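You operate a simulated robot arm through the tools that you are given. There is no shell and no other tool. Be economical: measure what you need, move in short steps, check, and stop when the job is done.

Carry out the task below with a simulated robot arm. There is one attempt and no reset: what you move stays moved.

## Task
Test the stop: push it in, try up, free it, reset, then raise the boom to about 290 cm.
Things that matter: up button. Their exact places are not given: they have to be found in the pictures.

It is judged by the outcome, as a careful person would: the job done as asked, and still so three seconds after it is handed in. It fails if anything else is knocked over, pushed out of place, dropped, spilled or broken.

## Robot
A 7-joint arm with a three-finger gripper, on a carriage that runs on a rail from [0.004, -1.24] to [-0.004, 1.24] (x, y) and turns from -197 to 135 degrees about z. Base frame: it is fixed where the carriage stands at the start and does not move with it; the origin is on the floor, on the carriage's upright axis, x ahead of it, y to its left, z up. Lengths are in m, angles in degrees, forces in N, time in s.
With the tool pointing down near the work surface it reaches from about 0.22 to 0.74 m from the robot's upright axis, wherever it stands. Its first joint turns from -115.0 to 115.0 degrees. Places, roughly: up button [0.6, -0.1, 1]. Payload 2.69 kg.
Tool frame: the origin (TCP) lies between the finger pads and is the grasp point; the fingertips stand 0.03 m ahead of it; z points along the fingers, y is the line along which they close. Largest opening 0.128 m; the body of the gripper starts 0.117 m behind the TCP.
Orientation is that of the tool frame in the base frame, as a unit quaternion [x, y, z, w]. With the fingers straight down and closing along the base's y, the tool's x points along the base's -x, its y along +y and its z along -z.

## Interface
- The arm moves only by the tool move_arm. Its argument "series" is a list that holds one entry, the list of rows, each a list of 6 numbers: the shift along the tool's x, y, z in units of 40 mm (1.0 is 40 mm), then the turn, a rotation vector about the tool's x, y, z in units of 5 degrees (1.0 is 5 degrees). In form: [[[tx, ty, tz, rx, ry, rz], ...]]. A call has 1 to 12 rows; each row shifts and turns the commanded pose from where the row before left it, along the tool's axes as they then stand. "fingers" is the finger opening in cm, from 0 to 12.8, set as the call begins (left out, the last holds). A call with a number of a shift or a turn outside -1 to 1 is refused whole. A row lasts 0.2 s, in which the tool goes at most 0.05 m and 8.6 degrees; a call with a longer step from one row to the next is refused whole, and so is a gripper value outside its range. Where a pose cannot be reached the arm comes as near as it can. A force on the tool above 60 N (or 10 N above the force at the start of the call, whichever is more), or a blocked arm, ends the call early, and 0.2 s more pass. The fingers move at their own pace and stop on an object; they squeeze with about 34 N. The grip force told is the motor's: it shows also when the fingers shut on nothing. Time passes only in rows, and 0.2 s behind the last, so rows that do not move let the fingers close. It gives the time, the measured TCP pose, the force on the tool (base axes), the opening and the grip force at its end, in the units of the frame above (readings bear some noise), with the torque about the TCP (base axes, N m) and any sound that the robot's microphone picked up.
- Cameras (640 x 400 px; columns grow to the right, rows downward): "scene" is now at [0.0034, 0.1359, 1.7419]; the picture's right is [-0.53, -0.85, 0.00], its down [-0.57, 0.36, -0.73] and it looks along [0.62, -0.39, -0.68] (base axes); focal length 293 px, centre (320, 200). "wrist" rides on the gripper at [0.058, 0.054, -0.131] in the tool frame; the picture's right is [-0.68, 0.74, 0.00], its down [-0.62, -0.57, -0.55] and it looks along [-0.40, -0.37, 0.84] (tool axes); focal length 234 px, centre (320, 200).
- snapshot(camera): a new picture of that camera. It takes no simulated time.
- lift_body(by): slides the trunk up (or, below 0, down) by that many m; the arm and the scene camera ride with it, the base frame stays. It gives what a move gives, with no picture.
- drive_base(legs): drives the robot by 1 to 6 legs, each [ahead, left, turn to the left] in m, m and degrees, along the robot's own axes; the way and the turn of a leg run together, so that a leg with both is an arc; at most 1.5 m and 180 degrees a leg. The arm and the cameras ride along, it lands a little off, and it stops where it bumps. It keeps to its track: a leg is cut to what the track allows. It gives what a move gives.
- pan_tilt(pan, tilt): turns the head with the scene camera to pan (to the left, within 155 degrees either way) and tilt (down, from -29 to 69), counted from straight ahead of the robot. It gives what a move gives.
- measure_at(camera, pixels): for up to 12 pixels [column, row] of the newest picture of that camera ("zoom" is the newest enlarged one), the place [x, y, z] in the base frame of the surface seen there, good to about 0.003 m, but the place of the scene camera against the robot may be out by one fixed shift of up to 0.018 m in any direction. It takes no simulated time.
- close_up(camera, box): a new picture of the part [left, top, right, bottom] of that camera's present view, enlarged. It takes no simulated time.
- sign_off(): hands the job in; it is judged then, once.

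Go step by step. Measure first, check grasps and placings, and put right what went wrong. The budget is 80 turns and 68 pictures, counting those below and the enlarged ones. Unless the task says otherwise, let go and move clear before handing in, and close with one line.

The tools are called after ">>>" as name(argument=value, ...) on one line, values as JSON. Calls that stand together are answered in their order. move_arm: Moves the arm, as the interface text tells. Its arguments: {"type":"object","properties":{"series":{"type":"array","items":{"type":"array","items":{"type":"array","items":{"type":"number"}}}},"fingers":{"type":"number"}},"required":["series"]} The other tools are called the same way: lift_body (by) slides the trunk up or down; drive_base (legs) drives the base; pan_tilt (pan, tilt) turns the head that bears the scene camera; snapshot (camera) takes a picture; measure_at (camera, pixels) gives the place of the surface under pixels of a picture; close_up (camera, box) takes an enlarged picture of a part of a camera's view; sign_off () hands the job in.

At the start:

```text
t: 0.0
position: [0.355, -0.2383, 1.3843]
orientation: [0.0, 1.0, 0.0, 0.0]
wrist_force: [-0.2, -1.0, -0.3]
wrist_torque: [0.01, -0.02, -0.01]
opening: 0.1279
grasp_force: 0.1
trunk travel left (down, up): [-0.9, 0.09]
robot x, y, heading: [0.0029, -0.002, -0.1]
head pan, tilt: [-32.3, 42.7]
```

scene: 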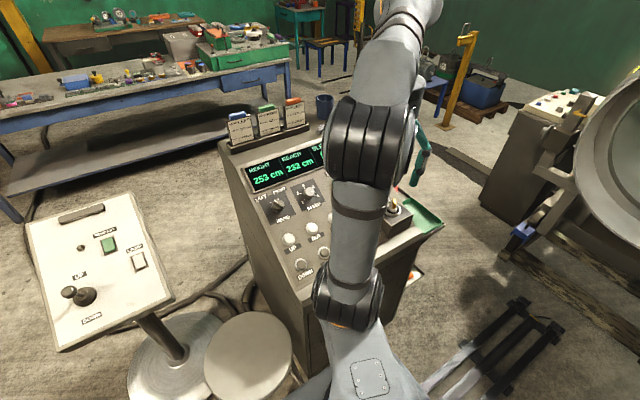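
wrist: 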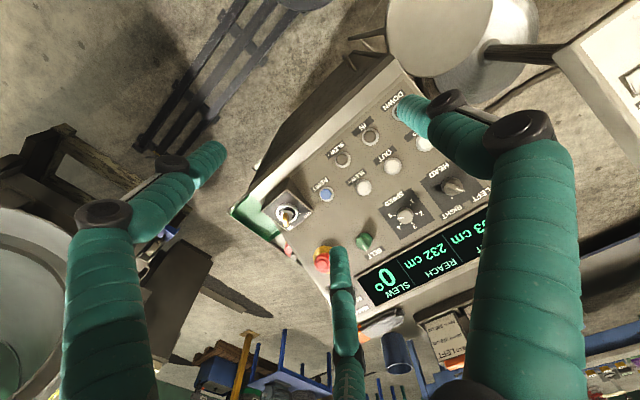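

The panel shows HEIGHT 253 cm, with the controls around columns 260-400; the arm hides part of it. I'll take enlarged views of the panel from both cameras.

>>> close_up(camera="wrist", box=[230, 70, 510, 320])

>>> close_up(camera="scene", box=[210, 80, 450, 300])

>>> close_up(camera="scene", box=[20, 190, 180, 350])

```text
1.60 times, centred on (370, 195) of wrist
```

zoom: 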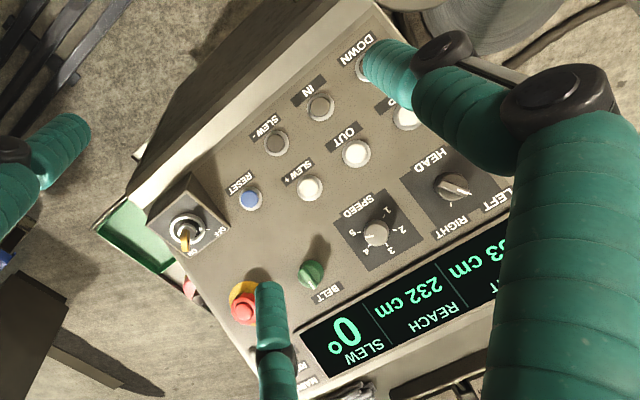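

```text
1.82 times, centred on (330, 190) of scene
```

zoom: 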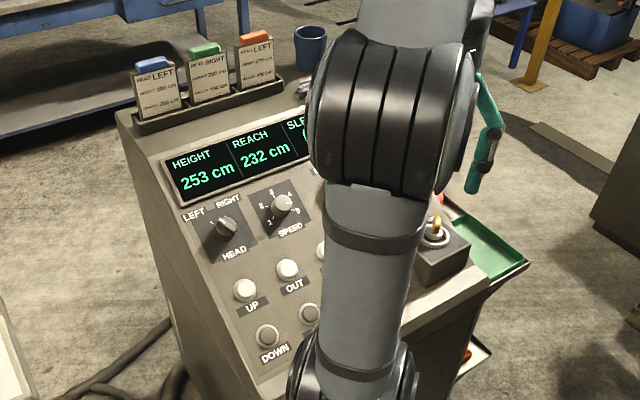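

```text
2.50 times, centred on (100, 270) of scene
```

zoom: 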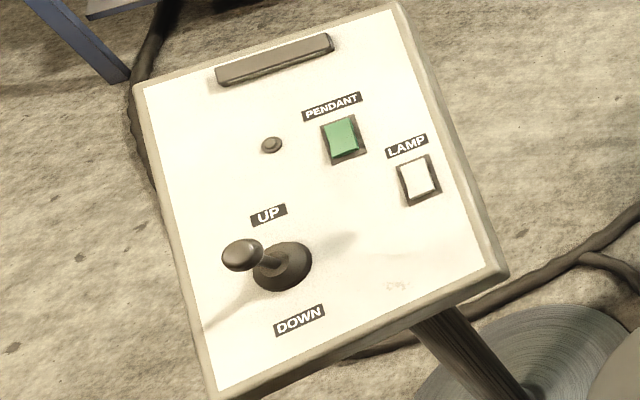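

The red stop is at about wrist pixel (323,262), reset (326,194), UP (424,144), key switch (286,216). I'll measure these and some bare panel points.

>>> measure_at(camera="wrist", pixels=[[322, 263], [326, 194], [425, 145], [392, 166], [364, 187], [310, 235], [375, 185], [345, 175], [400, 140], [287, 217], [365, 240], [398, 220]])

>>> measure_at(camera="scene", pixels=[[289, 240], [312, 228], [303, 265], [240, 150], [345, 140]])

```text
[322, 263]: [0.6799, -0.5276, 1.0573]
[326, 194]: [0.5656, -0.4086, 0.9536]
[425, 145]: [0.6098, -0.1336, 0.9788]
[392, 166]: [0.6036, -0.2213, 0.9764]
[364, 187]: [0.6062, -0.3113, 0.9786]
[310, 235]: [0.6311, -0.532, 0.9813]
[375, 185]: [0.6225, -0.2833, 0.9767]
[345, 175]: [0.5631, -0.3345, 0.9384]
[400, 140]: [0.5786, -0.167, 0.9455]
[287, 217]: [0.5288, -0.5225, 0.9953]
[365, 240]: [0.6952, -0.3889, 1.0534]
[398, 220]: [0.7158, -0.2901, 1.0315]
```

```text
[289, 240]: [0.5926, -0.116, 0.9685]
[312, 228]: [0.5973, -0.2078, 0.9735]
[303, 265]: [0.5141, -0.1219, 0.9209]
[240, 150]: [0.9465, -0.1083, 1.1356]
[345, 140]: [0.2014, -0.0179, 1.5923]
```

The panel slopes up about 33° away from the robot; the stop is near [0.68,-0.53,1.05], UP near [0.60,-0.13,0.975]. I'll drive along the rail to stand in between and look again.

>>> drive_base(legs=[[0, -0.33, 0]])

>>> snapshot(camera="wrist")

>>> snapshot(camera="scene")

```text
t: 2.2
position: [0.3562, -0.5665, 1.384]
orientation: [-0.002, 1.0, 0.0, 0.0]
wrist_force: [0.7, 0.4, 0.1]
wrist_torque: [0.03, 0.0, -0.02]
opening: 0.1283
grasp_force: 0.0
trunk travel left (down, up): [-0.9, 0.09]
robot x, y, heading: [0.0014, -0.3312, 0.3]
head pan, tilt: [-32.3, 42.7]
```

```text
62 pictures are left
```

wrist: 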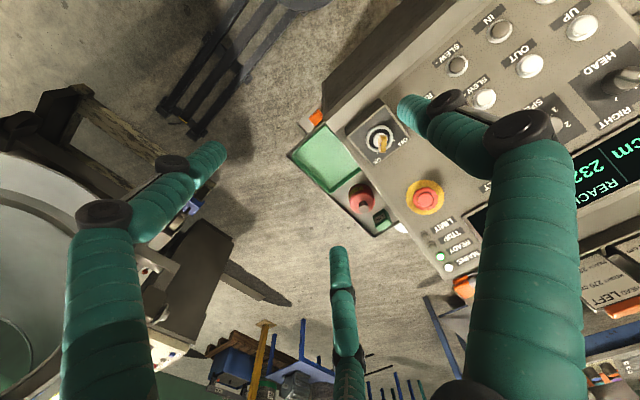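

```text
61 pictures are left
```

scene: 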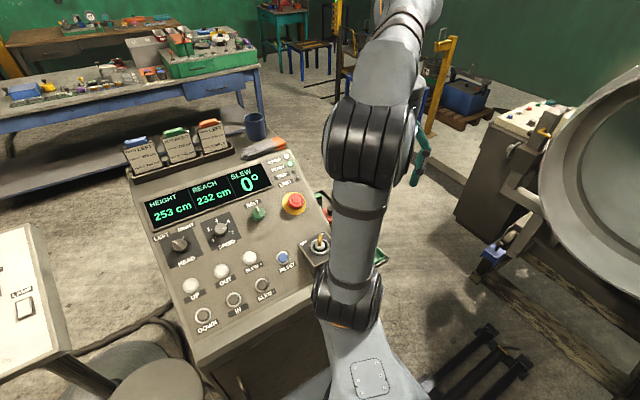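

The scene camera now sees the whole panel, with the stop at (294,203) and the LED strip at (283,170). I'll enlarge it and measure.

>>> close_up(camera="wrist", box=[330, 90, 530, 290])

>>> close_up(camera="scene", box=[220, 130, 350, 290])

>>> measure_at(camera="scene", pixels=[[294, 201], [283, 257], [191, 286], [221, 271], [250, 258], [265, 255], [205, 270], [225, 190], [275, 225], [305, 225], [319, 240], [205, 316]])

>>> measure_at(camera="wrist", pixels=[[425, 199], [413, 188], [404, 205], [413, 170], [380, 137], [483, 98], [529, 65], [581, 26], [405, 165], [435, 170], [362, 197]])

```text
2.00 times, centred on (430, 190) of wrist
```

zoom: 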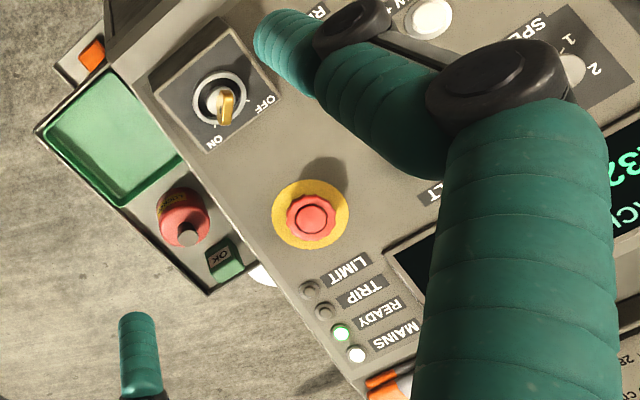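

```text
2.50 times, centred on (285, 210) of scene
```

zoom: 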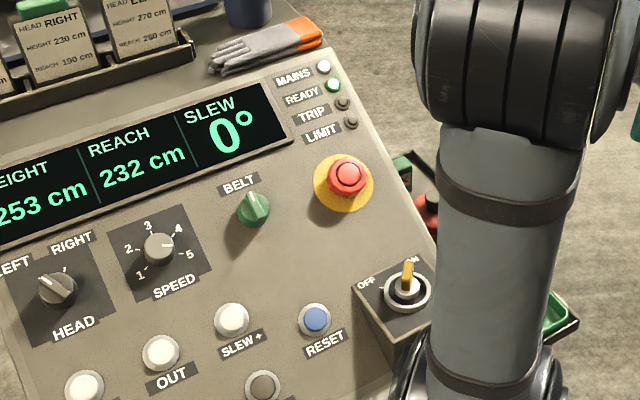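

```text
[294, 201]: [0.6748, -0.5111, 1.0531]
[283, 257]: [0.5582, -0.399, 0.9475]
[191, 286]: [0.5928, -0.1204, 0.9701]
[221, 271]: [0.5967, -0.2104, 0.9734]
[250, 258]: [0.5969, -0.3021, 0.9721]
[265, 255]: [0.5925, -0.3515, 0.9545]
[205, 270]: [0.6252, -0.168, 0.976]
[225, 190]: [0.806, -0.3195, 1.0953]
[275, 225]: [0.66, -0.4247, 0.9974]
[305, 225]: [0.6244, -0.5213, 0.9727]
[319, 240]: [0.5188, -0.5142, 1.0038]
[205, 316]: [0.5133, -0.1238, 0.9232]
```

```text
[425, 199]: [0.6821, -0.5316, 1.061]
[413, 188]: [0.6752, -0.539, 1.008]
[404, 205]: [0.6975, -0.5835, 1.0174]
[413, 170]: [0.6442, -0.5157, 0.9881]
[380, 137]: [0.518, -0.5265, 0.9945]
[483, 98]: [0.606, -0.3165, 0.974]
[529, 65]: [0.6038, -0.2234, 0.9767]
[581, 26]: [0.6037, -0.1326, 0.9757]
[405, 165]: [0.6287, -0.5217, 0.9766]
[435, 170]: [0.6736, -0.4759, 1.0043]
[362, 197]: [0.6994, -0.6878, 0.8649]
```

Wrist-based positions: stop top at [0.682,-0.531,1.061], panel tilt about 31°. I'll close the fingers and tilt the tool to face the panel.

>>> move_arm(series=[[[0, 0, 0, 0, -0.886, 0], [0, 0, 0, 0, -0.886, 0], [0, 0, 0, 0, -0.886, 0], [0, 0, 0, 0, -0.886, 0], [0, 0, 0, 0, -0.886, 0], [0, 0, 0, 0, -0.886, 0], [0, 0, 0, 0, -0.886, 0]]], fingers=0)

```text
t: 3.8
position: [0.3578, -0.5661, 1.3843]
orientation: [-0.002, 0.963, 0.0, 0.269]
wrist_force: [0.7, -0.3, -0.6]
wrist_torque: [0.0, -0.01, -0.03]
opening: 0.0109
grasp_force: 1.0
trunk travel left (down, up): [-0.9, 0.09]
robot x, y, heading: [0.0034, -0.3306, -0.0]
head pan, tilt: [-32.3, 42.7]
```

Tilt is right. Now go to a standoff 60 mm above the stop along its axis.

>>> move_arm(series=[[[-0.306, 0.1, 0.983, 0, 0, 0], [-0.306, 0.1, 0.983, 0, 0, 0], [-0.306, 0.1, 0.983, 0, 0, 0], [-0.306, 0.1, 0.983, 0, 0, 0], [-0.306, 0.1, 0.983, 0, 0, 0], [-0.306, 0.1, 0.983, 0, 0, 0], [-0.306, 0.1, 0.983, 0, 0, 0], [-0.306, 0.1, 0.983, 0, 0, 0], [-0.306, 0.1, 0.983, 0, 0, 0], [0, 0, 0, 0, 0, 0]]])

>>> snapshot(camera="wrist")

>>> snapshot(camera="scene")

```text
t: 6.0
position: [0.6344, -0.5312, 1.1419]
orientation: [-0.002, 0.963, 0.0, 0.268]
wrist_force: [-0.2, 0.1, 0.1]
wrist_torque: [-0.01, 0.0, 0.03]
opening: 0.0019
grasp_force: 31.1
trunk travel left (down, up): [-0.9, 0.09]
robot x, y, heading: [0.0017, -0.3315, 0.2]
head pan, tilt: [-32.3, 42.7]
```

```text
58 pictures are left
```

wrist: 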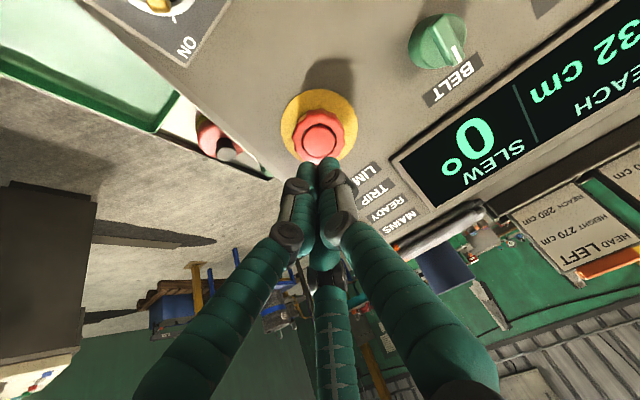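

```text
57 pictures are left
```

scene: 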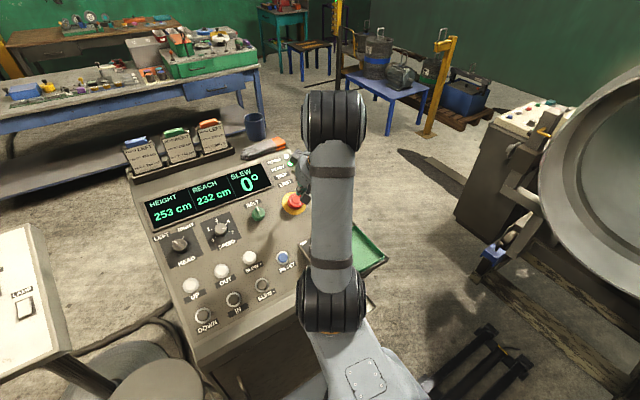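

The stop fills (320,135) in the wrist view. I'll remeasure it and its ring from this close range before pushing.

>>> measure_at(camera="wrist", pixels=[[321, 141], [299, 138], [343, 132], [320, 113], [320, 157], [290, 128], [350, 118], [270, 150], [370, 110], [300, 60], [380, 60]])

>>> close_up(camera="wrist", box=[260, 80, 380, 180])

```text
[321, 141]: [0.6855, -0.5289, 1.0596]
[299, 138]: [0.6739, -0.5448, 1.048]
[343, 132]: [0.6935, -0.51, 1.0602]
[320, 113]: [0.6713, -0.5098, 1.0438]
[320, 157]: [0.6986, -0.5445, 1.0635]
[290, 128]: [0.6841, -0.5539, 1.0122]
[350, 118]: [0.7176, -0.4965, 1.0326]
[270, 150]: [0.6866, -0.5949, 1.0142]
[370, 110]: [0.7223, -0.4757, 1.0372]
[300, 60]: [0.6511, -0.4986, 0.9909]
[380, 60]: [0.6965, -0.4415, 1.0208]
```

```text
4.00 times, centred on (320, 130) of wrist
```

zoom: 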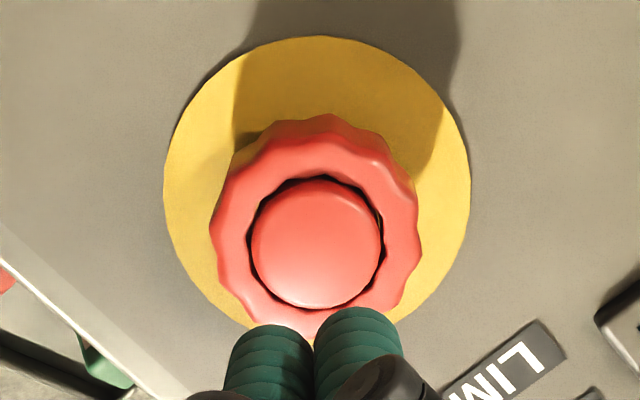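

Cap centre at [0.6865,-0.528,1.060], about 67 mm ahead of the fingertips and well aligned. I'll advance and push gently in small steps.

>>> move_arm(series=[[[0, 0.04, 0.75, 0, 0, 0], [0, 0.04, 0.75, 0, 0, 0], [0, 0, 0.1, 0, 0, 0], [0, 0, 0.1, 0, 0, 0], [0, 0, 0.1, 0, 0, 0], [0, 0, 0.1, 0, 0, 0], [0, 0, 0.1, 0, 0, 0]]])

```text
t: 7.6
position: [0.6702, -0.5273, 1.074]
orientation: [-0.001, 0.963, -0.001, 0.271]
wrist_force: [-11.7, 0.7, 22.2]
wrist_torque: [-0.1, -0.05, -0.21]
opening: 0.006
grasp_force: 31.4
trunk travel left (down, up): [-0.9, 0.09]
robot x, y, heading: [0.0004, -0.3301, 0.3]
head pan, tilt: [-32.3, 42.7]
```

Contact with 25 N but no click yet; I'll push on a little.

>>> move_arm(series=[[[0, 0, 0.1, 0, 0, 0], [0, 0, 0.1, 0, 0, 0], [0, 0, 0.1, 0, 0, 0], [0, 0, 0.1, 0, 0, 0]]])

>>> close_up(camera="scene", box=[130, 130, 330, 330])

```text
t: 8.3
position: [0.6704, -0.5258, 1.0733]
orientation: [0.0, 0.961, -0.004, 0.276]
wrist_force: [-34.8, 7.5, 35.1]
wrist_torque: [0.04, 0.47, 0.29]
opening: 0.0061
grasp_force: 31.2
trunk travel left (down, up): [-0.9, 0.09]
robot x, y, heading: [0.0015, -0.3263, 0.1]
head pan, tilt: [-32.3, 42.7]
stopped in row 3: the force on the tool passed its limit at 63 N (the readings are from after the stop); the commanded pose is now the measured one
```

```text
2.00 times, centred on (230, 230) of scene
```

zoom: 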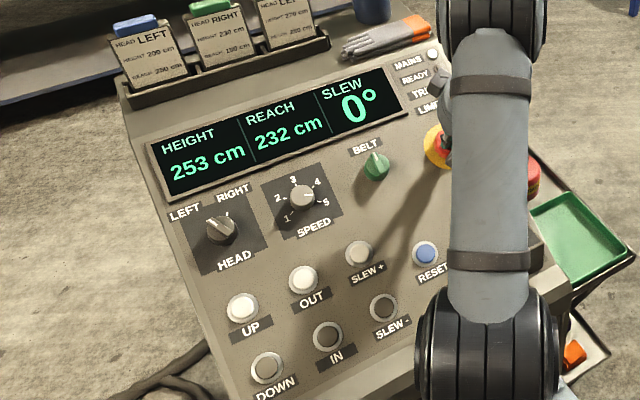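

Force reached 63 N at a hard end. I'll back off and look at the cap and the indicator lamps.

>>> move_arm(series=[[[0, 0, -0.5, 0, 0, 0], [0, 0, -0.9, 0, 0, 0], [0, 0, -0.9, 0, 0, 0], [0, 0, -0.9, 0, 0, 0], [0, 0, 0, 0, 0, 0]]])

>>> close_up(camera="wrist", box=[220, 40, 480, 260])

>>> close_up(camera="scene", box=[220, 130, 350, 290])

```text
t: 9.5
position: [0.6154, -0.5253, 1.1715]
orientation: [-0.001, 0.963, -0.001, 0.27]
wrist_force: [1.7, 0.0, -0.1]
wrist_torque: [-0.01, 0.02, 0.0]
opening: 0.0024
grasp_force: 32.0
trunk travel left (down, up): [-0.9, 0.09]
robot x, y, heading: [0.0039, -0.3339, 0.2]
head pan, tilt: [-32.3, 42.7]
```

```text
1.82 times, centred on (350, 150) of wrist
```

zoom: 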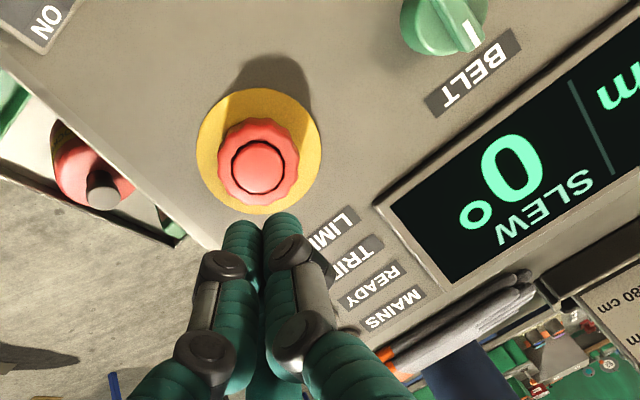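

```text
2.50 times, centred on (285, 210) of scene
```

zoom: 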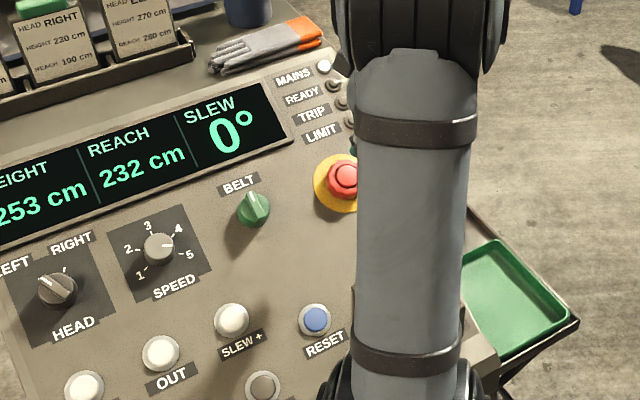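

The READY lamp looks dark now. I'll measure the cap to see whether it stays in.

>>> measure_at(camera="wrist", pixels=[[301, 131], [316, 125], [286, 134], [301, 142], [330, 115]])

>>> close_up(camera="scene", box=[260, 140, 330, 220])

```text
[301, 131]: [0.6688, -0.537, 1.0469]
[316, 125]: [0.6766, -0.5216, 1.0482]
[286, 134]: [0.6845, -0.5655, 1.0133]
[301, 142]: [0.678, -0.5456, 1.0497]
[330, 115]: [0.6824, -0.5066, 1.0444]
```

```text
5.00 times, centred on (295, 180) of scene
```

zoom: 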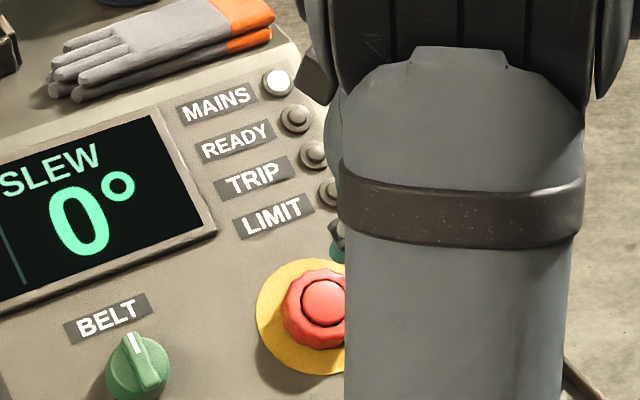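

READY is off, so the stop is latched. Now move over to UP at [0.604,-0.132,0.976], staying high and then coming to 50 mm off.

>>> move_arm(series=[[[0.278, 0.983, 0, 0, 0, 0], [0.278, 0.983, 0, 0, 0, 0], [0.278, 0.983, 0, 0, 0, 0], [0.278, 0.983, 0, 0, 0, 0], [0.278, 0.983, 0, 0, 0, 0], [0.278, 0.983, 0, 0, 0, 0], [0.278, 0.983, 0, 0, 0, 0], [0.278, 0.983, 0, 0, 0, 0], [0.278, 0.983, 0, 0, 0, 0], [0.278, 0.983, 0, 0, 0, 0], [0, 0, 1, 0, 0, 0], [0, 0, 0, 0, 0, 0]]])

>>> snapshot(camera="wrist")

>>> snapshot(camera="scene")

```text
t: 12.1
position: [0.5404, -0.1363, 1.0816]
orientation: [0.0, 0.962, -0.001, 0.272]
wrist_force: [0.5, 0.0, 0.6]
wrist_torque: [-0.03, 0.0, 0.03]
opening: 0.0021
grasp_force: 31.1
trunk travel left (down, up): [-0.9, 0.09]
robot x, y, heading: [0.0058, -0.3281, 0.3]
head pan, tilt: [-32.3, 42.7]
```

```text
51 pictures are left
```

wrist: 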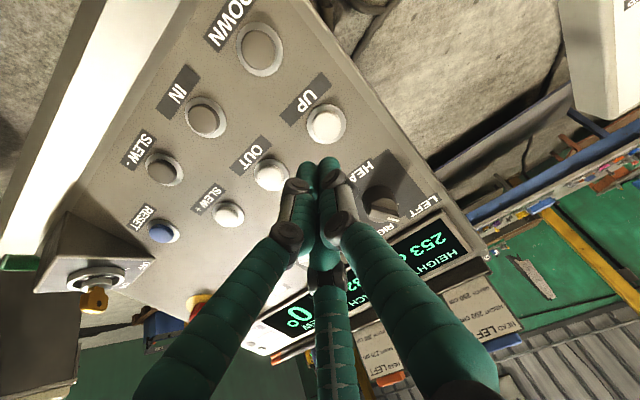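

```text
50 pictures are left
```

scene: 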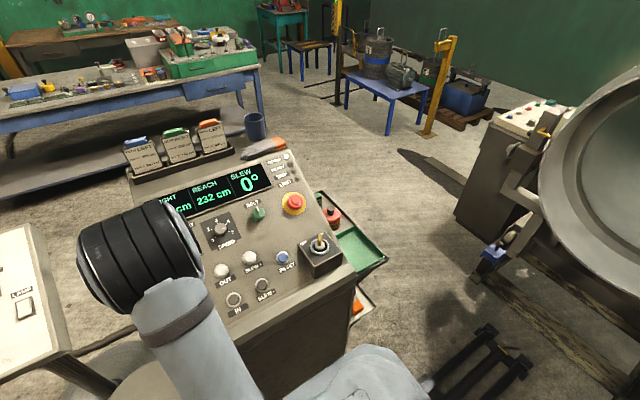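

UP is at wrist (325,125). Measure it, and enlarge the lamps and stop now that they are unobstructed.

>>> measure_at(camera="wrist", pixels=[[325, 125], [315, 120], [335, 130], [325, 112], [325, 137], [270, 175], [162, 233]])

>>> close_up(camera="scene", box=[230, 140, 350, 280])

```text
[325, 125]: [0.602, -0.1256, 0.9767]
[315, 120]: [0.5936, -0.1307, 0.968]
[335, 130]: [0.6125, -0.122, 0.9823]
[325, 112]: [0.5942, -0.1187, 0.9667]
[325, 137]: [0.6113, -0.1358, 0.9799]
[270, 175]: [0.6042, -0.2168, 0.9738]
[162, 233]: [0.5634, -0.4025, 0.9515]
```

```text
2.86 times, centred on (290, 210) of scene
```

zoom: 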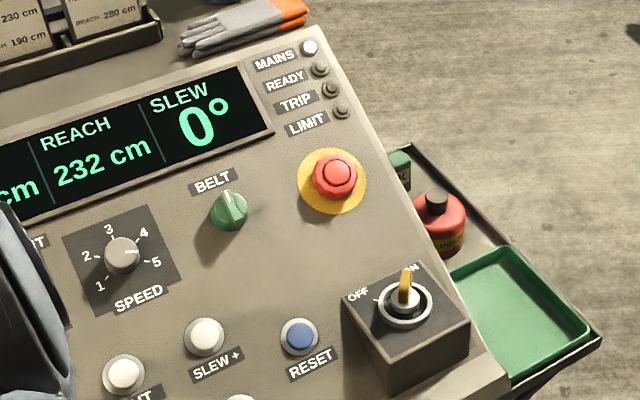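

UP is 93 mm ahead of the fingertips. Approach, then press in 2.5 mm steps and hold.

>>> move_arm(series=[[[0.02, 0.11, 0.8, 0, 0, 0], [0.02, 0.11, 0.8, 0, 0, 0], [0.01, 0, 0.6, 0, 0, 0], [0, 0, 0.06, 0, 0, 0], [0, 0, 0.06, 0, 0, 0], [0, 0, 0.06, 0, 0, 0], [0, 0, 0.06, 0, 0, 0], [0, 0, 0, 0, 0, 0]]])

```text
t: 13.9
position: [0.589, -0.1265, 0.9962]
orientation: [0.0, 0.962, -0.001, 0.272]
wrist_force: [0.0, 0.8, 2.9]
wrist_torque: [0.04, -0.01, 0.01]
opening: 0.002
grasp_force: 31.0
trunk travel left (down, up): [-0.9, 0.09]
robot x, y, heading: [-0.0031, -0.3285, 0.3]
head pan, tilt: [-32.3, 42.7]
```

Light touch (3 N). Press in further and hold briefly.

>>> move_arm(series=[[[0, 0, 0.06, 0, 0, 0], [0, 0, 0.06, 0, 0, 0], [0, 0, 0.06, 0, 0, 0], [0, 0, 0, 0, 0, 0], [0, 0, 0, 0, 0, 0]]])

>>> close_up(camera="wrist", box=[200, 60, 480, 320])

>>> snapshot(camera="scene")

```text
t: 15.1
position: [0.5911, -0.1274, 0.9911]
orientation: [0.001, 0.962, -0.002, 0.273]
wrist_force: [-7.2, -1.1, 14.8]
wrist_torque: [0.07, 0.02, -0.05]
opening: 0.0061
grasp_force: 31.0
trunk travel left (down, up): [-0.9, 0.09]
robot x, y, heading: [0.0011, -0.3314, 0.0]
head pan, tilt: [-32.3, 42.7]
heard: click
```

```text
1.54 times, centred on (340, 190) of wrist
```

zoom: 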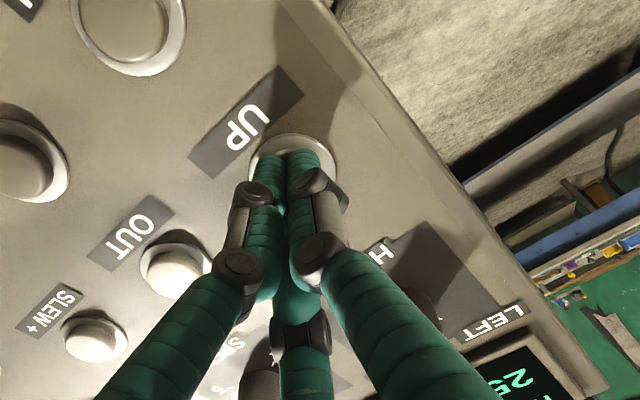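

```text
47 pictures are left
```

scene: 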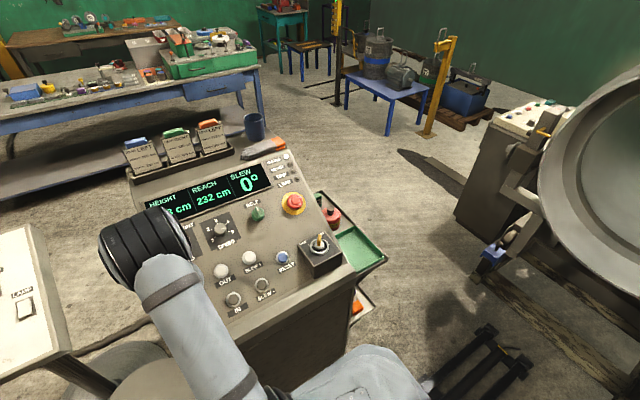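

The button clicked at about 16 N. Hold a moment longer, then back off 100 mm and check the height.

>>> move_arm(series=[[[0, 0, 0, 0, 0, 0], [0, 0, 0, 0, 0, 0], [0, 0, 0, 0, 0, 0], [0, 0, -0.5, 0, 0, 0], [0, 0, -1, 0, 0, 0], [0, 0, -1, 0, 0, 0], [0, 0, -1, 0, 0, 0], [0, 0, -0.5, 0, 0, 0]]])

>>> close_up(camera="wrist", box=[270, 180, 510, 330])

>>> close_up(camera="scene", box=[130, 130, 330, 270])

```text
t: 16.9
position: [0.5097, -0.1259, 1.1296]
orientation: [-0.001, 0.962, 0.0, 0.272]
wrist_force: [0.2, -0.2, 0.6]
wrist_torque: [0.01, 0.01, 0.01]
opening: 0.0021
grasp_force: 31.8
trunk travel left (down, up): [-0.9, 0.09]
robot x, y, heading: [0.0022, -0.3293, -0.1]
head pan, tilt: [-32.3, 42.7]
```

```text
2.67 times, centred on (390, 255) of wrist
```

zoom: 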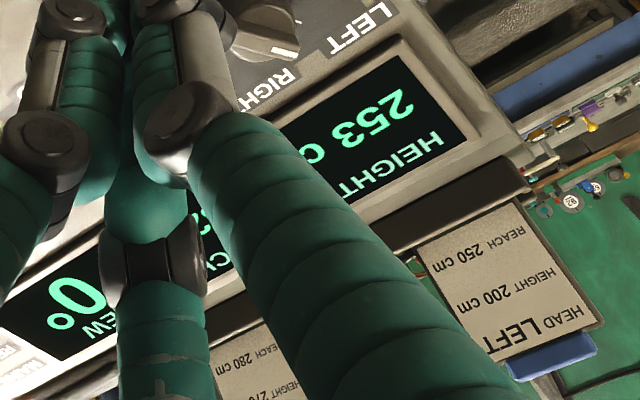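

```text
2.86 times, centred on (230, 200) of scene
```

zoom: 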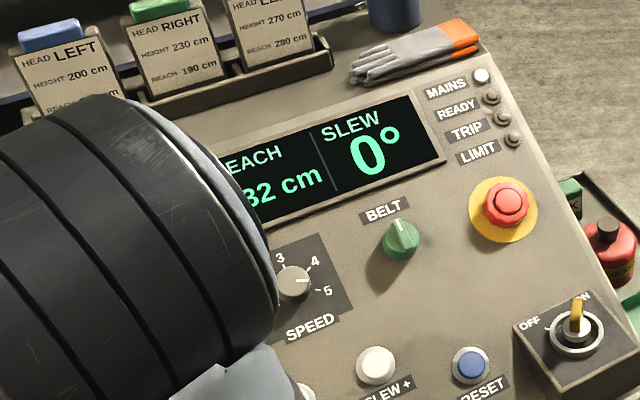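

Height stayed at 253 cm, so the stop works. Now return to the stop with fingers opened to 7.5 cm to free it by twisting.

>>> move_arm(series=[[[-0.252, -0.911, 0.163, 0, 0, 0], [-0.252, -0.911, 0.163, 0, 0, 0], [-0.252, -0.911, 0.163, 0, 0, 0], [-0.252, -0.911, 0.163, 0, 0, 0], [-0.252, -0.911, 0.163, 0, 0, 0], [-0.252, -0.911, 0.163, 0, 0, 0], [-0.252, -0.911, 0.163, 0, 0, 0], [-0.252, -0.911, 0.163, 0, 0, 0], [-0.252, -0.911, 0.163, 0, 0, 0], [-0.252, -0.911, 0.163, 0, 0, 0], [-0.252, -0.911, 0.163, 0, 0, 0], [0, 0, 0, 0, 0, 0]]], fingers=7.5)

>>> snapshot(camera="wrist")

```text
t: 19.5
position: [0.644, -0.5276, 1.1245]
orientation: [0.001, 0.962, -0.002, 0.271]
wrist_force: [-0.1, 0.7, 0.0]
wrist_torque: [-0.03, -0.01, -0.04]
opening: 0.0751
grasp_force: 0.1
trunk travel left (down, up): [-0.9, 0.09]
robot x, y, heading: [0.0045, -0.3292, 0.5]
head pan, tilt: [-32.3, 42.7]
```

```text
44 pictures are left
```

wrist: 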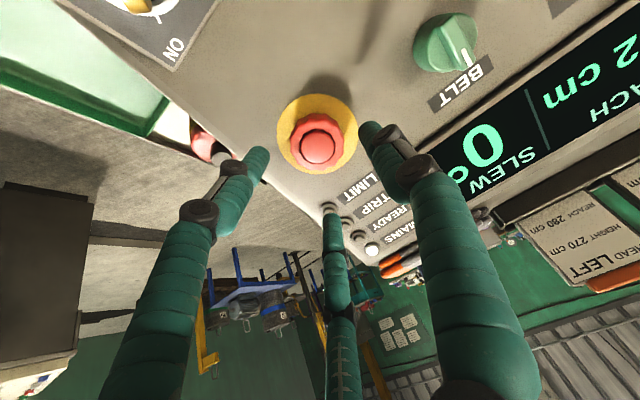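

The cap is at (318,145), between the fingertips. A third green digit shows at (332,215); I'll measure where that is, plus the cap.

>>> measure_at(camera="wrist", pixels=[[318, 147], [305, 147], [331, 141], [318, 125], [318, 160], [332, 212], [332, 240], [335, 280], [258, 155], [370, 130], [303, 140], [345, 350]])

>>> close_up(camera="wrist", box=[230, 80, 410, 240])

```text
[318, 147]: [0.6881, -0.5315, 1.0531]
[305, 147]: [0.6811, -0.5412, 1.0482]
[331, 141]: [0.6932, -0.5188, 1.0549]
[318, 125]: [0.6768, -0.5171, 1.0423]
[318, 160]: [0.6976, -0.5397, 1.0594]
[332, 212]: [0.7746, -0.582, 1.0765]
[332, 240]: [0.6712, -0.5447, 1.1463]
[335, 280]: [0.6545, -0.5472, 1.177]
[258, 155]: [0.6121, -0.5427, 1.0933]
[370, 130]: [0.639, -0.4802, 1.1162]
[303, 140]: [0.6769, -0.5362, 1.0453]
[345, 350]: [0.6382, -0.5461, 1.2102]
```

```text
2.50 times, centred on (320, 160) of wrist
```

zoom: 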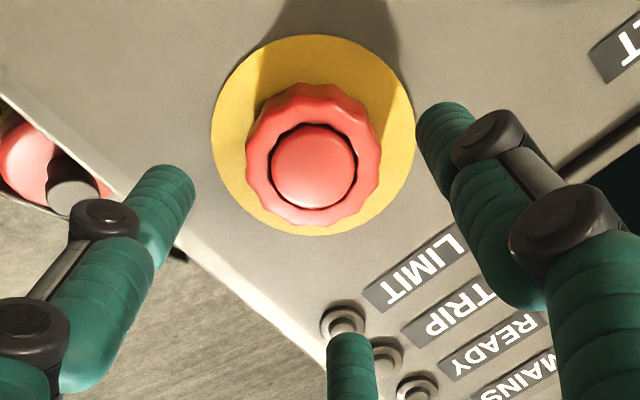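

The hand is really three-digit, closing around the tool axis; the cap (radius about 20 mm) is centred under it with 84 mm to TCP. I'll advance 70 mm, then close on the cap.

>>> move_arm(series=[[[0, -0.03, 0.7, 0, 0, 0], [0, -0.04, 0.7, 0, 0, 0], [0, 0, 0.35, 0, 0, 0], [0, 0, 0, 0, 0, 0]]])

>>> snapshot(camera="wrist")

```text
t: 20.5
position: [0.6776, -0.53, 1.0639]
orientation: [-0.001, 0.962, -0.002, 0.273]
wrist_force: [-1.4, 0.3, 0.3]
wrist_torque: [-0.02, 0.0, 0.0]
opening: 0.0749
grasp_force: 0.1
trunk travel left (down, up): [-0.9, 0.09]
robot x, y, heading: [-0.0014, -0.3305, 0.2]
head pan, tilt: [-32.3, 42.7]
```

```text
42 pictures are left
```

wrist: 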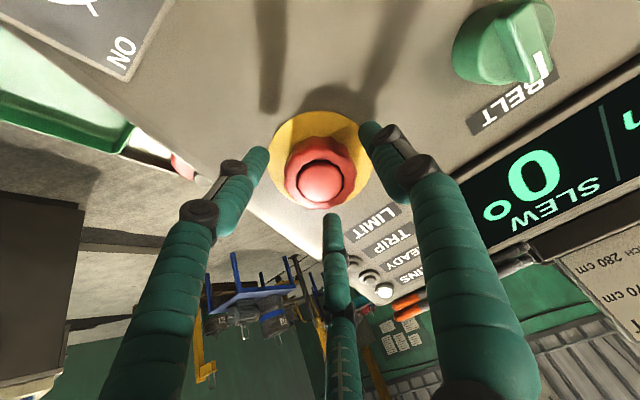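

Fingers surround the cap, whose centre is at (320,180). Close on it.

>>> move_arm(series=[[[0, 0, 0, 0, 0, 0], [0, 0, 0, 0, 0, 0], [0, 0, 0, 0, 0, 0], [0, 0, 0, 0, 0, 0], [0, 0, 0, 0, 0, 0]]], fingers=2.5)

>>> snapshot(camera="wrist")

```text
t: 21.7
position: [0.6788, -0.5326, 1.067]
orientation: [0.0, 0.961, -0.003, 0.275]
wrist_force: [13.6, -8.7, 12.0]
wrist_torque: [-0.19, -0.04, -0.09]
opening: 0.0525
grasp_force: 44.7
trunk travel left (down, up): [-0.9, 0.09]
robot x, y, heading: [-0.0003, -0.3273, 0.2]
head pan, tilt: [-32.3, 42.7]
```

```text
41 pictures are left
```

wrist: 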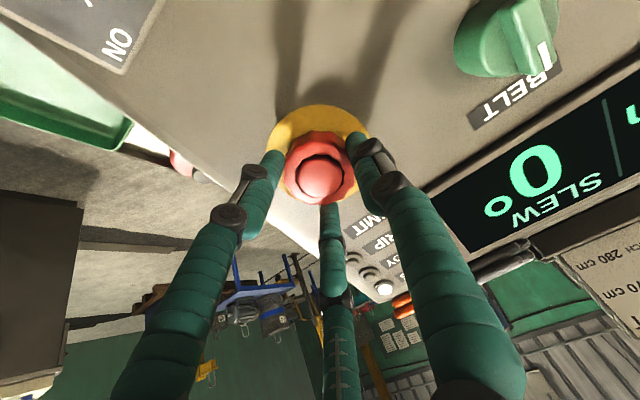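

The cap is gripped (opening 5.25 cm). Twist clockwise (arrow-less cap; clockwise is the usual release) by about 30° first.

>>> move_arm(series=[[[0, 0, 0, 0, 0, 0.8], [0, 0, 0, 0, 0, 0.8], [0, 0, 0, 0, 0, 0.8], [0, 0, 0, 0, 0, 0.8], [0, 0, 0, 0, 0, 0.8], [0, 0, 0, 0, 0, 0.8], [0, 0, 0, 0, 0, 0.8], [0, 0, 0, 0, 0, 0.8]]])

>>> snapshot(camera="wrist")

>>> close_up(camera="scene", box=[240, 130, 340, 230])

```text
t: 23.5
position: [0.6804, -0.5307, 1.0674]
orientation: [0.266, 0.924, 0.073, 0.265]
wrist_force: [8.6, -11.8, 14.6]
wrist_torque: [-0.42, -0.29, -0.29]
opening: 0.0523
grasp_force: 44.9
trunk travel left (down, up): [-0.9, 0.09]
robot x, y, heading: [0.0001, -0.3311, 0.3]
head pan, tilt: [-32.3, 42.7]
```

```text
40 pictures are left
```

wrist: 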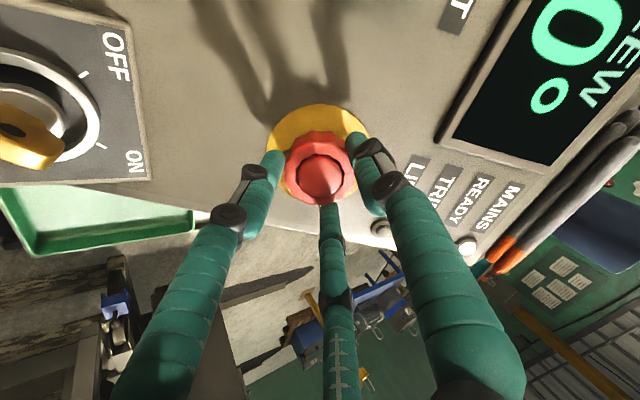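

```text
4.00 times, centred on (290, 180) of scene
```

zoom: 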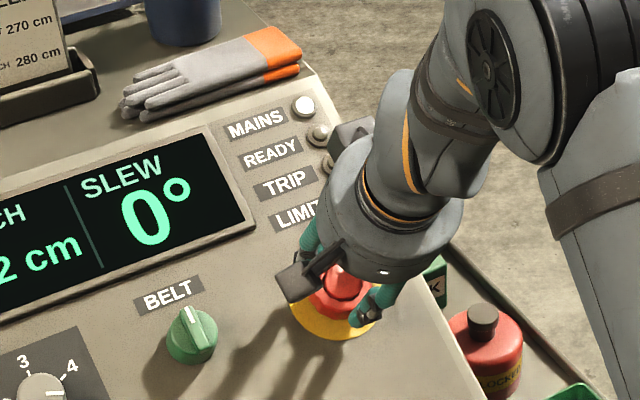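

It turns with about 0.6 N m and no click yet. Continue another 28°.

>>> move_arm(series=[[[0, 0, 0, 0, 0, 0.8], [0, 0, 0, 0, 0, 0.8], [0, 0, 0, 0, 0, 0.8], [0, 0, 0, 0, 0, 0.8], [0, 0, 0, 0, 0, 0.8], [0, 0, 0, 0, 0, 0.8], [0, 0, 0, 0, 0, 0.8]]])

>>> close_up(camera="wrist", box=[230, 80, 410, 240])

```text
t: 25.1
position: [0.6795, -0.5318, 1.0664]
orientation: [0.481, 0.833, 0.134, 0.24]
wrist_force: [9.5, -10.6, 15.5]
wrist_torque: [-0.86, -0.38, 0.67]
opening: 0.0526
grasp_force: 45.1
trunk travel left (down, up): [-0.9, 0.09]
robot x, y, heading: [-0.0018, -0.3289, 0.1]
head pan, tilt: [-32.3, 42.7]
```

```text
2.50 times, centred on (320, 160) of wrist
```

zoom: 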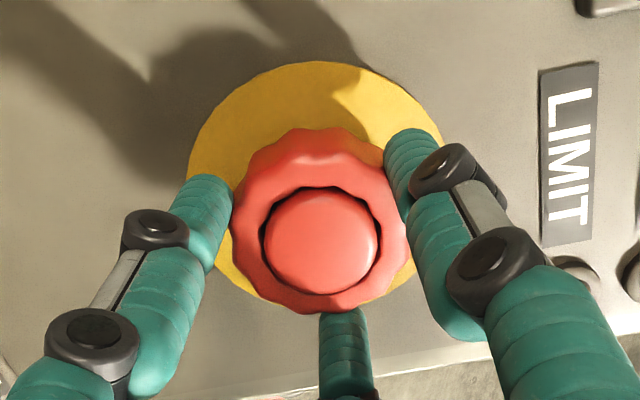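

Torque about the axis has now risen to about 1 N m, so an end may have been reached. Check the cap's height.

>>> measure_at(camera="zoom", pixels=[[320, 240], [290, 245], [350, 240], [310, 160], [310, 110], [320, 285], [250, 230], [390, 225]])

```text
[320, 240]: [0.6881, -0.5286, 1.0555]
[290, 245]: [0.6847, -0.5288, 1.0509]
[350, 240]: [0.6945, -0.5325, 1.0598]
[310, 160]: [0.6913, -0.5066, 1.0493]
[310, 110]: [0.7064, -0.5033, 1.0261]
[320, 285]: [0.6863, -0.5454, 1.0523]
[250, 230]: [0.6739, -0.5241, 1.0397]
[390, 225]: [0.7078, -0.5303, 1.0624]
```

Height is in between; the grip may be holding it down. Pull back gently along the axis while gripping.

>>> move_arm(series=[[[0, 0, -0.08, 0, 0, 0.2], [0, 0, -0.08, 0, 0, 0.2], [0, 0, -0.08, 0, 0, 0], [0, 0, 0, 0, 0, 0]]])

>>> close_up(camera="wrist", box=[230, 80, 410, 240])

>>> close_up(camera="scene", box=[240, 130, 340, 230])

```text
t: 26.1
position: [0.6766, -0.5331, 1.0726]
orientation: [0.494, 0.825, 0.137, 0.237]
wrist_force: [13.0, -11.3, 5.4]
wrist_torque: [-0.86, -0.66, 0.5]
opening: 0.0527
grasp_force: 45.3
trunk travel left (down, up): [-0.9, 0.09]
robot x, y, heading: [0.0009, -0.3292, 0.2]
head pan, tilt: [-32.3, 42.7]
```

```text
2.50 times, centred on (320, 160) of wrist
```

zoom: 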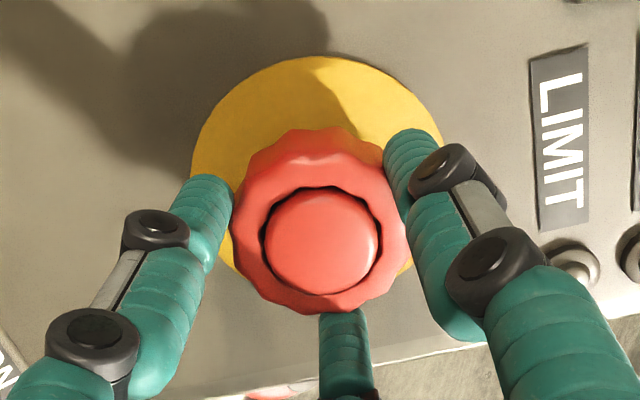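

```text
4.00 times, centred on (290, 180) of scene
```

zoom: 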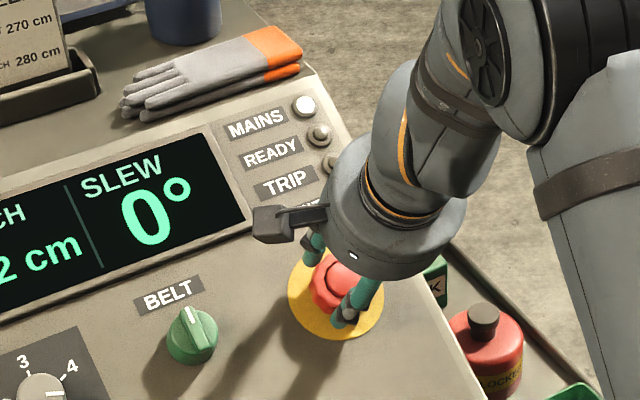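

The cap moved out with the fingers by about 7 mm with little force. Open the fingers and back off to look.

>>> move_arm(series=[[[0, 0, 0, 0, 0, 0], [0, 0, 0, 0, 0, 0], [0, 0, 0, 0, 0, 0], [0, 0, -0.5, 0, 0, 0], [0, 0, -1, 0, 0, 0], [0, 0, -1, 0, 0, 0], [0, 0, 0, 0, 0, 0]]], fingers=8)

>>> close_up(camera="wrist", box=[230, 60, 410, 240])

```text
t: 27.7
position: [0.621, -0.5291, 1.1565]
orientation: [0.496, 0.825, 0.138, 0.233]
wrist_force: [0.8, 0.4, 0.0]
wrist_torque: [0.0, 0.0, 0.02]
opening: 0.0798
grasp_force: 0.0
trunk travel left (down, up): [-0.9, 0.09]
robot x, y, heading: [-0.001, -0.3279, 0.1]
head pan, tilt: [-32.3, 42.7]
```

```text
2.22 times, centred on (320, 150) of wrist
```

zoom: 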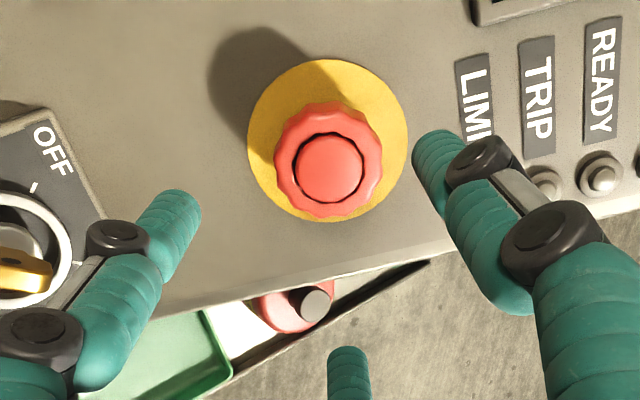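

>>> measure_at(camera="zoom", pixels=[[328, 170], [310, 175], [345, 165], [328, 210], [290, 180], [360, 200], [328, 150]])

```text
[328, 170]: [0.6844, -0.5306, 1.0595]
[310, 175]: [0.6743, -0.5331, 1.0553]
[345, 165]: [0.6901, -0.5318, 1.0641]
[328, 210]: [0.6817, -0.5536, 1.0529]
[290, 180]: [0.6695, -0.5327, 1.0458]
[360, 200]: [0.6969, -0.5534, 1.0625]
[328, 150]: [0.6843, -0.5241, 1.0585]
```

The cap is back at [0.684,-0.531,1.0595], its out position: freed. Now untwist the wrist and close the fingers on the way to RESET.

>>> move_arm(series=[[[0, 0, -0.5, 0, 0, -1], [0, 0, 0, 0, 0, -1], [0, 0, 0, 0, 0, -1], [0, 0, 0, 0, 0, -1], [0, 0, 0, 0, 0, -1], [0, 0, 0, 0, 0, -1], [0, 0, 0, 0, 0, -1], [0, 0, 0, 0, 0, -1], [0, 0, 0, 0, 0, -1], [0, 0, 0, 0, 0, -1], [0, 0, 0, 0, 0, -1], [0, 0, 0, 0, 0, -1]]], fingers=0)

```text
t: 30.3
position: [0.6106, -0.5284, 1.1753]
orientation: [0.015, 0.962, 0.003, 0.272]
wrist_force: [0.6, -0.2, -0.4]
wrist_torque: [-0.01, 0.01, 0.04]
opening: 0.0022
grasp_force: 31.4
trunk travel left (down, up): [-0.9, 0.09]
robot x, y, heading: [-0.0007, -0.3301, -0.1]
head pan, tilt: [-32.3, 42.7]
```

Nearly untwisted. Move to 50 mm above RESET [0.565,-0.405,0.953].

>>> move_arm(series=[[[0.775, 0.615, 0, 0, 0, -0.36], [0.775, 0.615, 0, 0, 0, 0], [0.775, 0.615, 0, 0, 0, 0], [0.775, 0.615, 0, 0, 0, 0], [0.775, 0.615, 0, 0, 0, 0], [0, 0, 0.711, 0, 0, 0], [0, 0, 0.711, 0, 0, 0], [0, 0, 0.711, 0, 0, 0], [0, 0, 0, 0, 0, 0]]])

>>> snapshot(camera="wrist")

```text
t: 32.3
position: [0.5233, -0.4066, 1.0253]
orientation: [0.002, 0.962, -0.001, 0.272]
wrist_force: [-0.5, 0.0, -0.4]
wrist_torque: [0.03, -0.03, 0.02]
opening: 0.002
grasp_force: 31.7
trunk travel left (down, up): [-0.9, 0.09]
robot x, y, heading: [-0.0014, -0.3304, 0.3]
head pan, tilt: [-32.3, 42.7]
```

```text
34 pictures are left
```

wrist: 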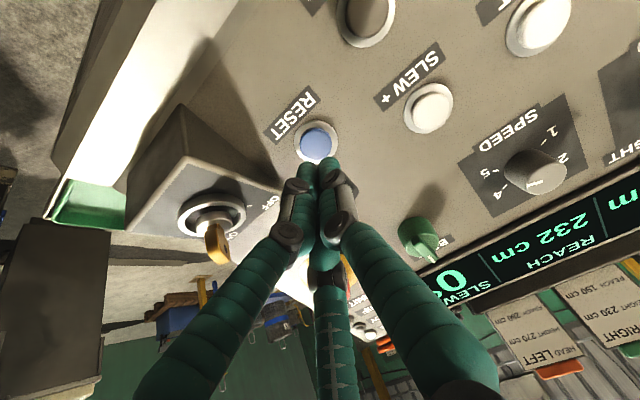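

>>> measure_at(camera="wrist", pixels=[[316, 143], [308, 138], [326, 146], [316, 132], [316, 152]])

```text
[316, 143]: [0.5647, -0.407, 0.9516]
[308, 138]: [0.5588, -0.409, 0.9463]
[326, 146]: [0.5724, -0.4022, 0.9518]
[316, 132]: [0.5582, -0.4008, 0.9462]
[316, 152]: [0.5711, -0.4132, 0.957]
```

RESET is 55 mm ahead of the tips and aligned within 3 mm. Press it.

>>> move_arm(series=[[[0.04, 0, 0.7, 0, 0, 0], [0.04, 0, 0.6, 0, 0, 0], [0, 0, 0.06, 0, 0, 0], [0, 0, 0.06, 0, 0, 0], [0, 0, 0.06, 0, 0, 0], [0, 0, 0.06, 0, 0, 0], [0, 0, 0.06, 0, 0, 0], [0, 0, 0, 0, 0, 0]]])

```text
t: 34.1
position: [0.5529, -0.4048, 0.9692]
orientation: [0.002, 0.962, -0.001, 0.274]
wrist_force: [-4.6, -3.2, 15.1]
wrist_torque: [-0.21, 0.06, -0.03]
opening: 0.0061
grasp_force: 32.1
trunk travel left (down, up): [-0.9, 0.09]
robot x, y, heading: [0.003, -0.3285, 0.1]
head pan, tilt: [-32.3, 42.7]
heard: click
```

RESET clicked. Release it, back off and check the lamps.

>>> move_arm(series=[[[0, 0, 0, 0, 0, 0], [0, 0, -0.5, 0, 0, 0], [0, 0, -1, 0, 0, 0], [0, 0, -1, 0, 0, 0], [0, 0, -0.5, 0, 0, 0], [0, 0, 0, 0, 0, 0]]])

>>> close_up(camera="scene", box=[130, 130, 330, 270])

```text
t: 35.5
position: [0.4951, -0.4064, 1.0691]
orientation: [0.001, 0.962, -0.001, 0.272]
wrist_force: [-0.1, -0.8, -0.8]
wrist_torque: [0.01, 0.03, 0.01]
opening: 0.0023
grasp_force: 31.9
trunk travel left (down, up): [-0.9, 0.09]
robot x, y, heading: [0.0013, -0.3275, -0.0]
head pan, tilt: [-32.3, 42.7]
```

```text
2.86 times, centred on (230, 200) of scene
```

zoom: 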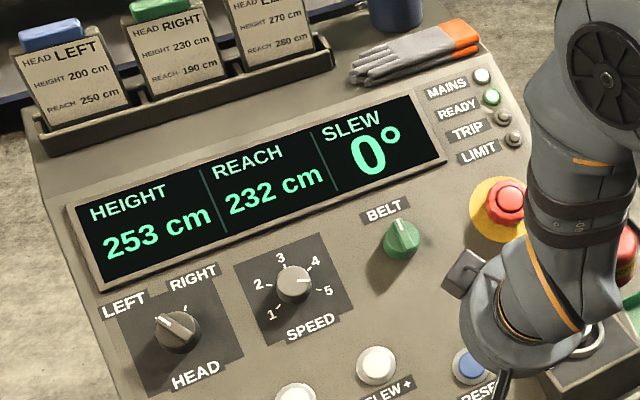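

READY is lit green and HEIGHT is still 253 cm. Go back to UP, 50 mm off.

>>> move_arm(series=[[[-0.131, 0.875, 0, 0, 0, 0], [-0.131, 0.875, 0, 0, 0, 0], [-0.131, 0.875, 0, 0, 0, 0], [-0.131, 0.875, 0, 0, 0, 0], [-0.131, 0.875, 0, 0, 0, 0], [-0.131, 0.875, 0, 0, 0, 0], [-0.131, 0.875, 0, 0, 0, 0], [-0.131, 0.875, 0, 0, 0, 0], [0, 0, 0.75, 0, 0, 0], [0, 0, 0.75, 0, 0, 0], [0, 0, 0, 0, 0, 0]]])

>>> snapshot(camera="wrist")

```text
t: 37.9
position: [0.5592, -0.1247, 1.0401]
orientation: [0.002, 0.962, -0.001, 0.272]
wrist_force: [-0.2, -0.2, 0.3]
wrist_torque: [0.01, -0.01, 0.03]
opening: 0.0022
grasp_force: 30.7
trunk travel left (down, up): [-0.9, 0.09]
robot x, y, heading: [0.0009, -0.3287, 0.1]
head pan, tilt: [-32.3, 42.7]
```

```text
32 pictures are left
```

wrist: 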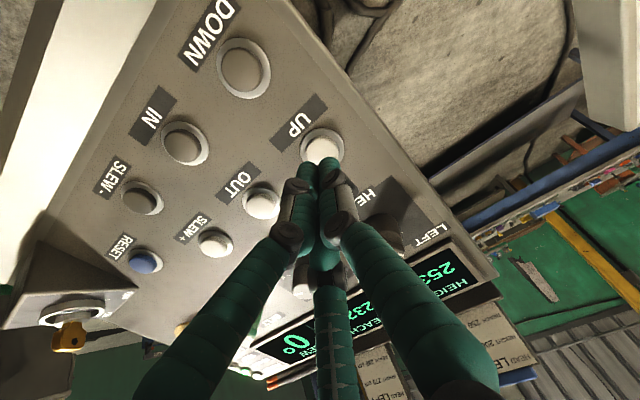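

The digits "253" remain readable at (440,272) in the wrist view. Advance and press UP, then stop to read at once.

>>> move_arm(series=[[[-0.02, -0.04, 0.7, 0, 0, 0], [-0.02, -0.03, 0.62, 0, 0, 0], [0, 0, 0.06, 0, 0, 0], [0, 0, 0.06, 0, 0, 0], [0, 0, 0.06, 0, 0, 0]]])

>>> snapshot(camera="wrist")

```text
t: 39.1
position: [0.5903, -0.1278, 0.9905]
orientation: [0.001, 0.962, 0.0, 0.273]
wrist_force: [-6.2, -2.8, 18.8]
wrist_torque: [0.13, 0.0, -0.2]
opening: 0.0061
grasp_force: 31.0
trunk travel left (down, up): [-0.9, 0.09]
robot x, y, heading: [0.0033, -0.3292, -0.2]
head pan, tilt: [-32.3, 42.7]
heard: click
```

```text
31 pictures are left
```

wrist: 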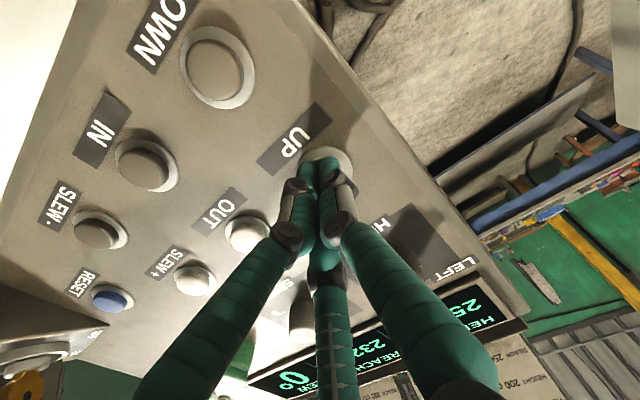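

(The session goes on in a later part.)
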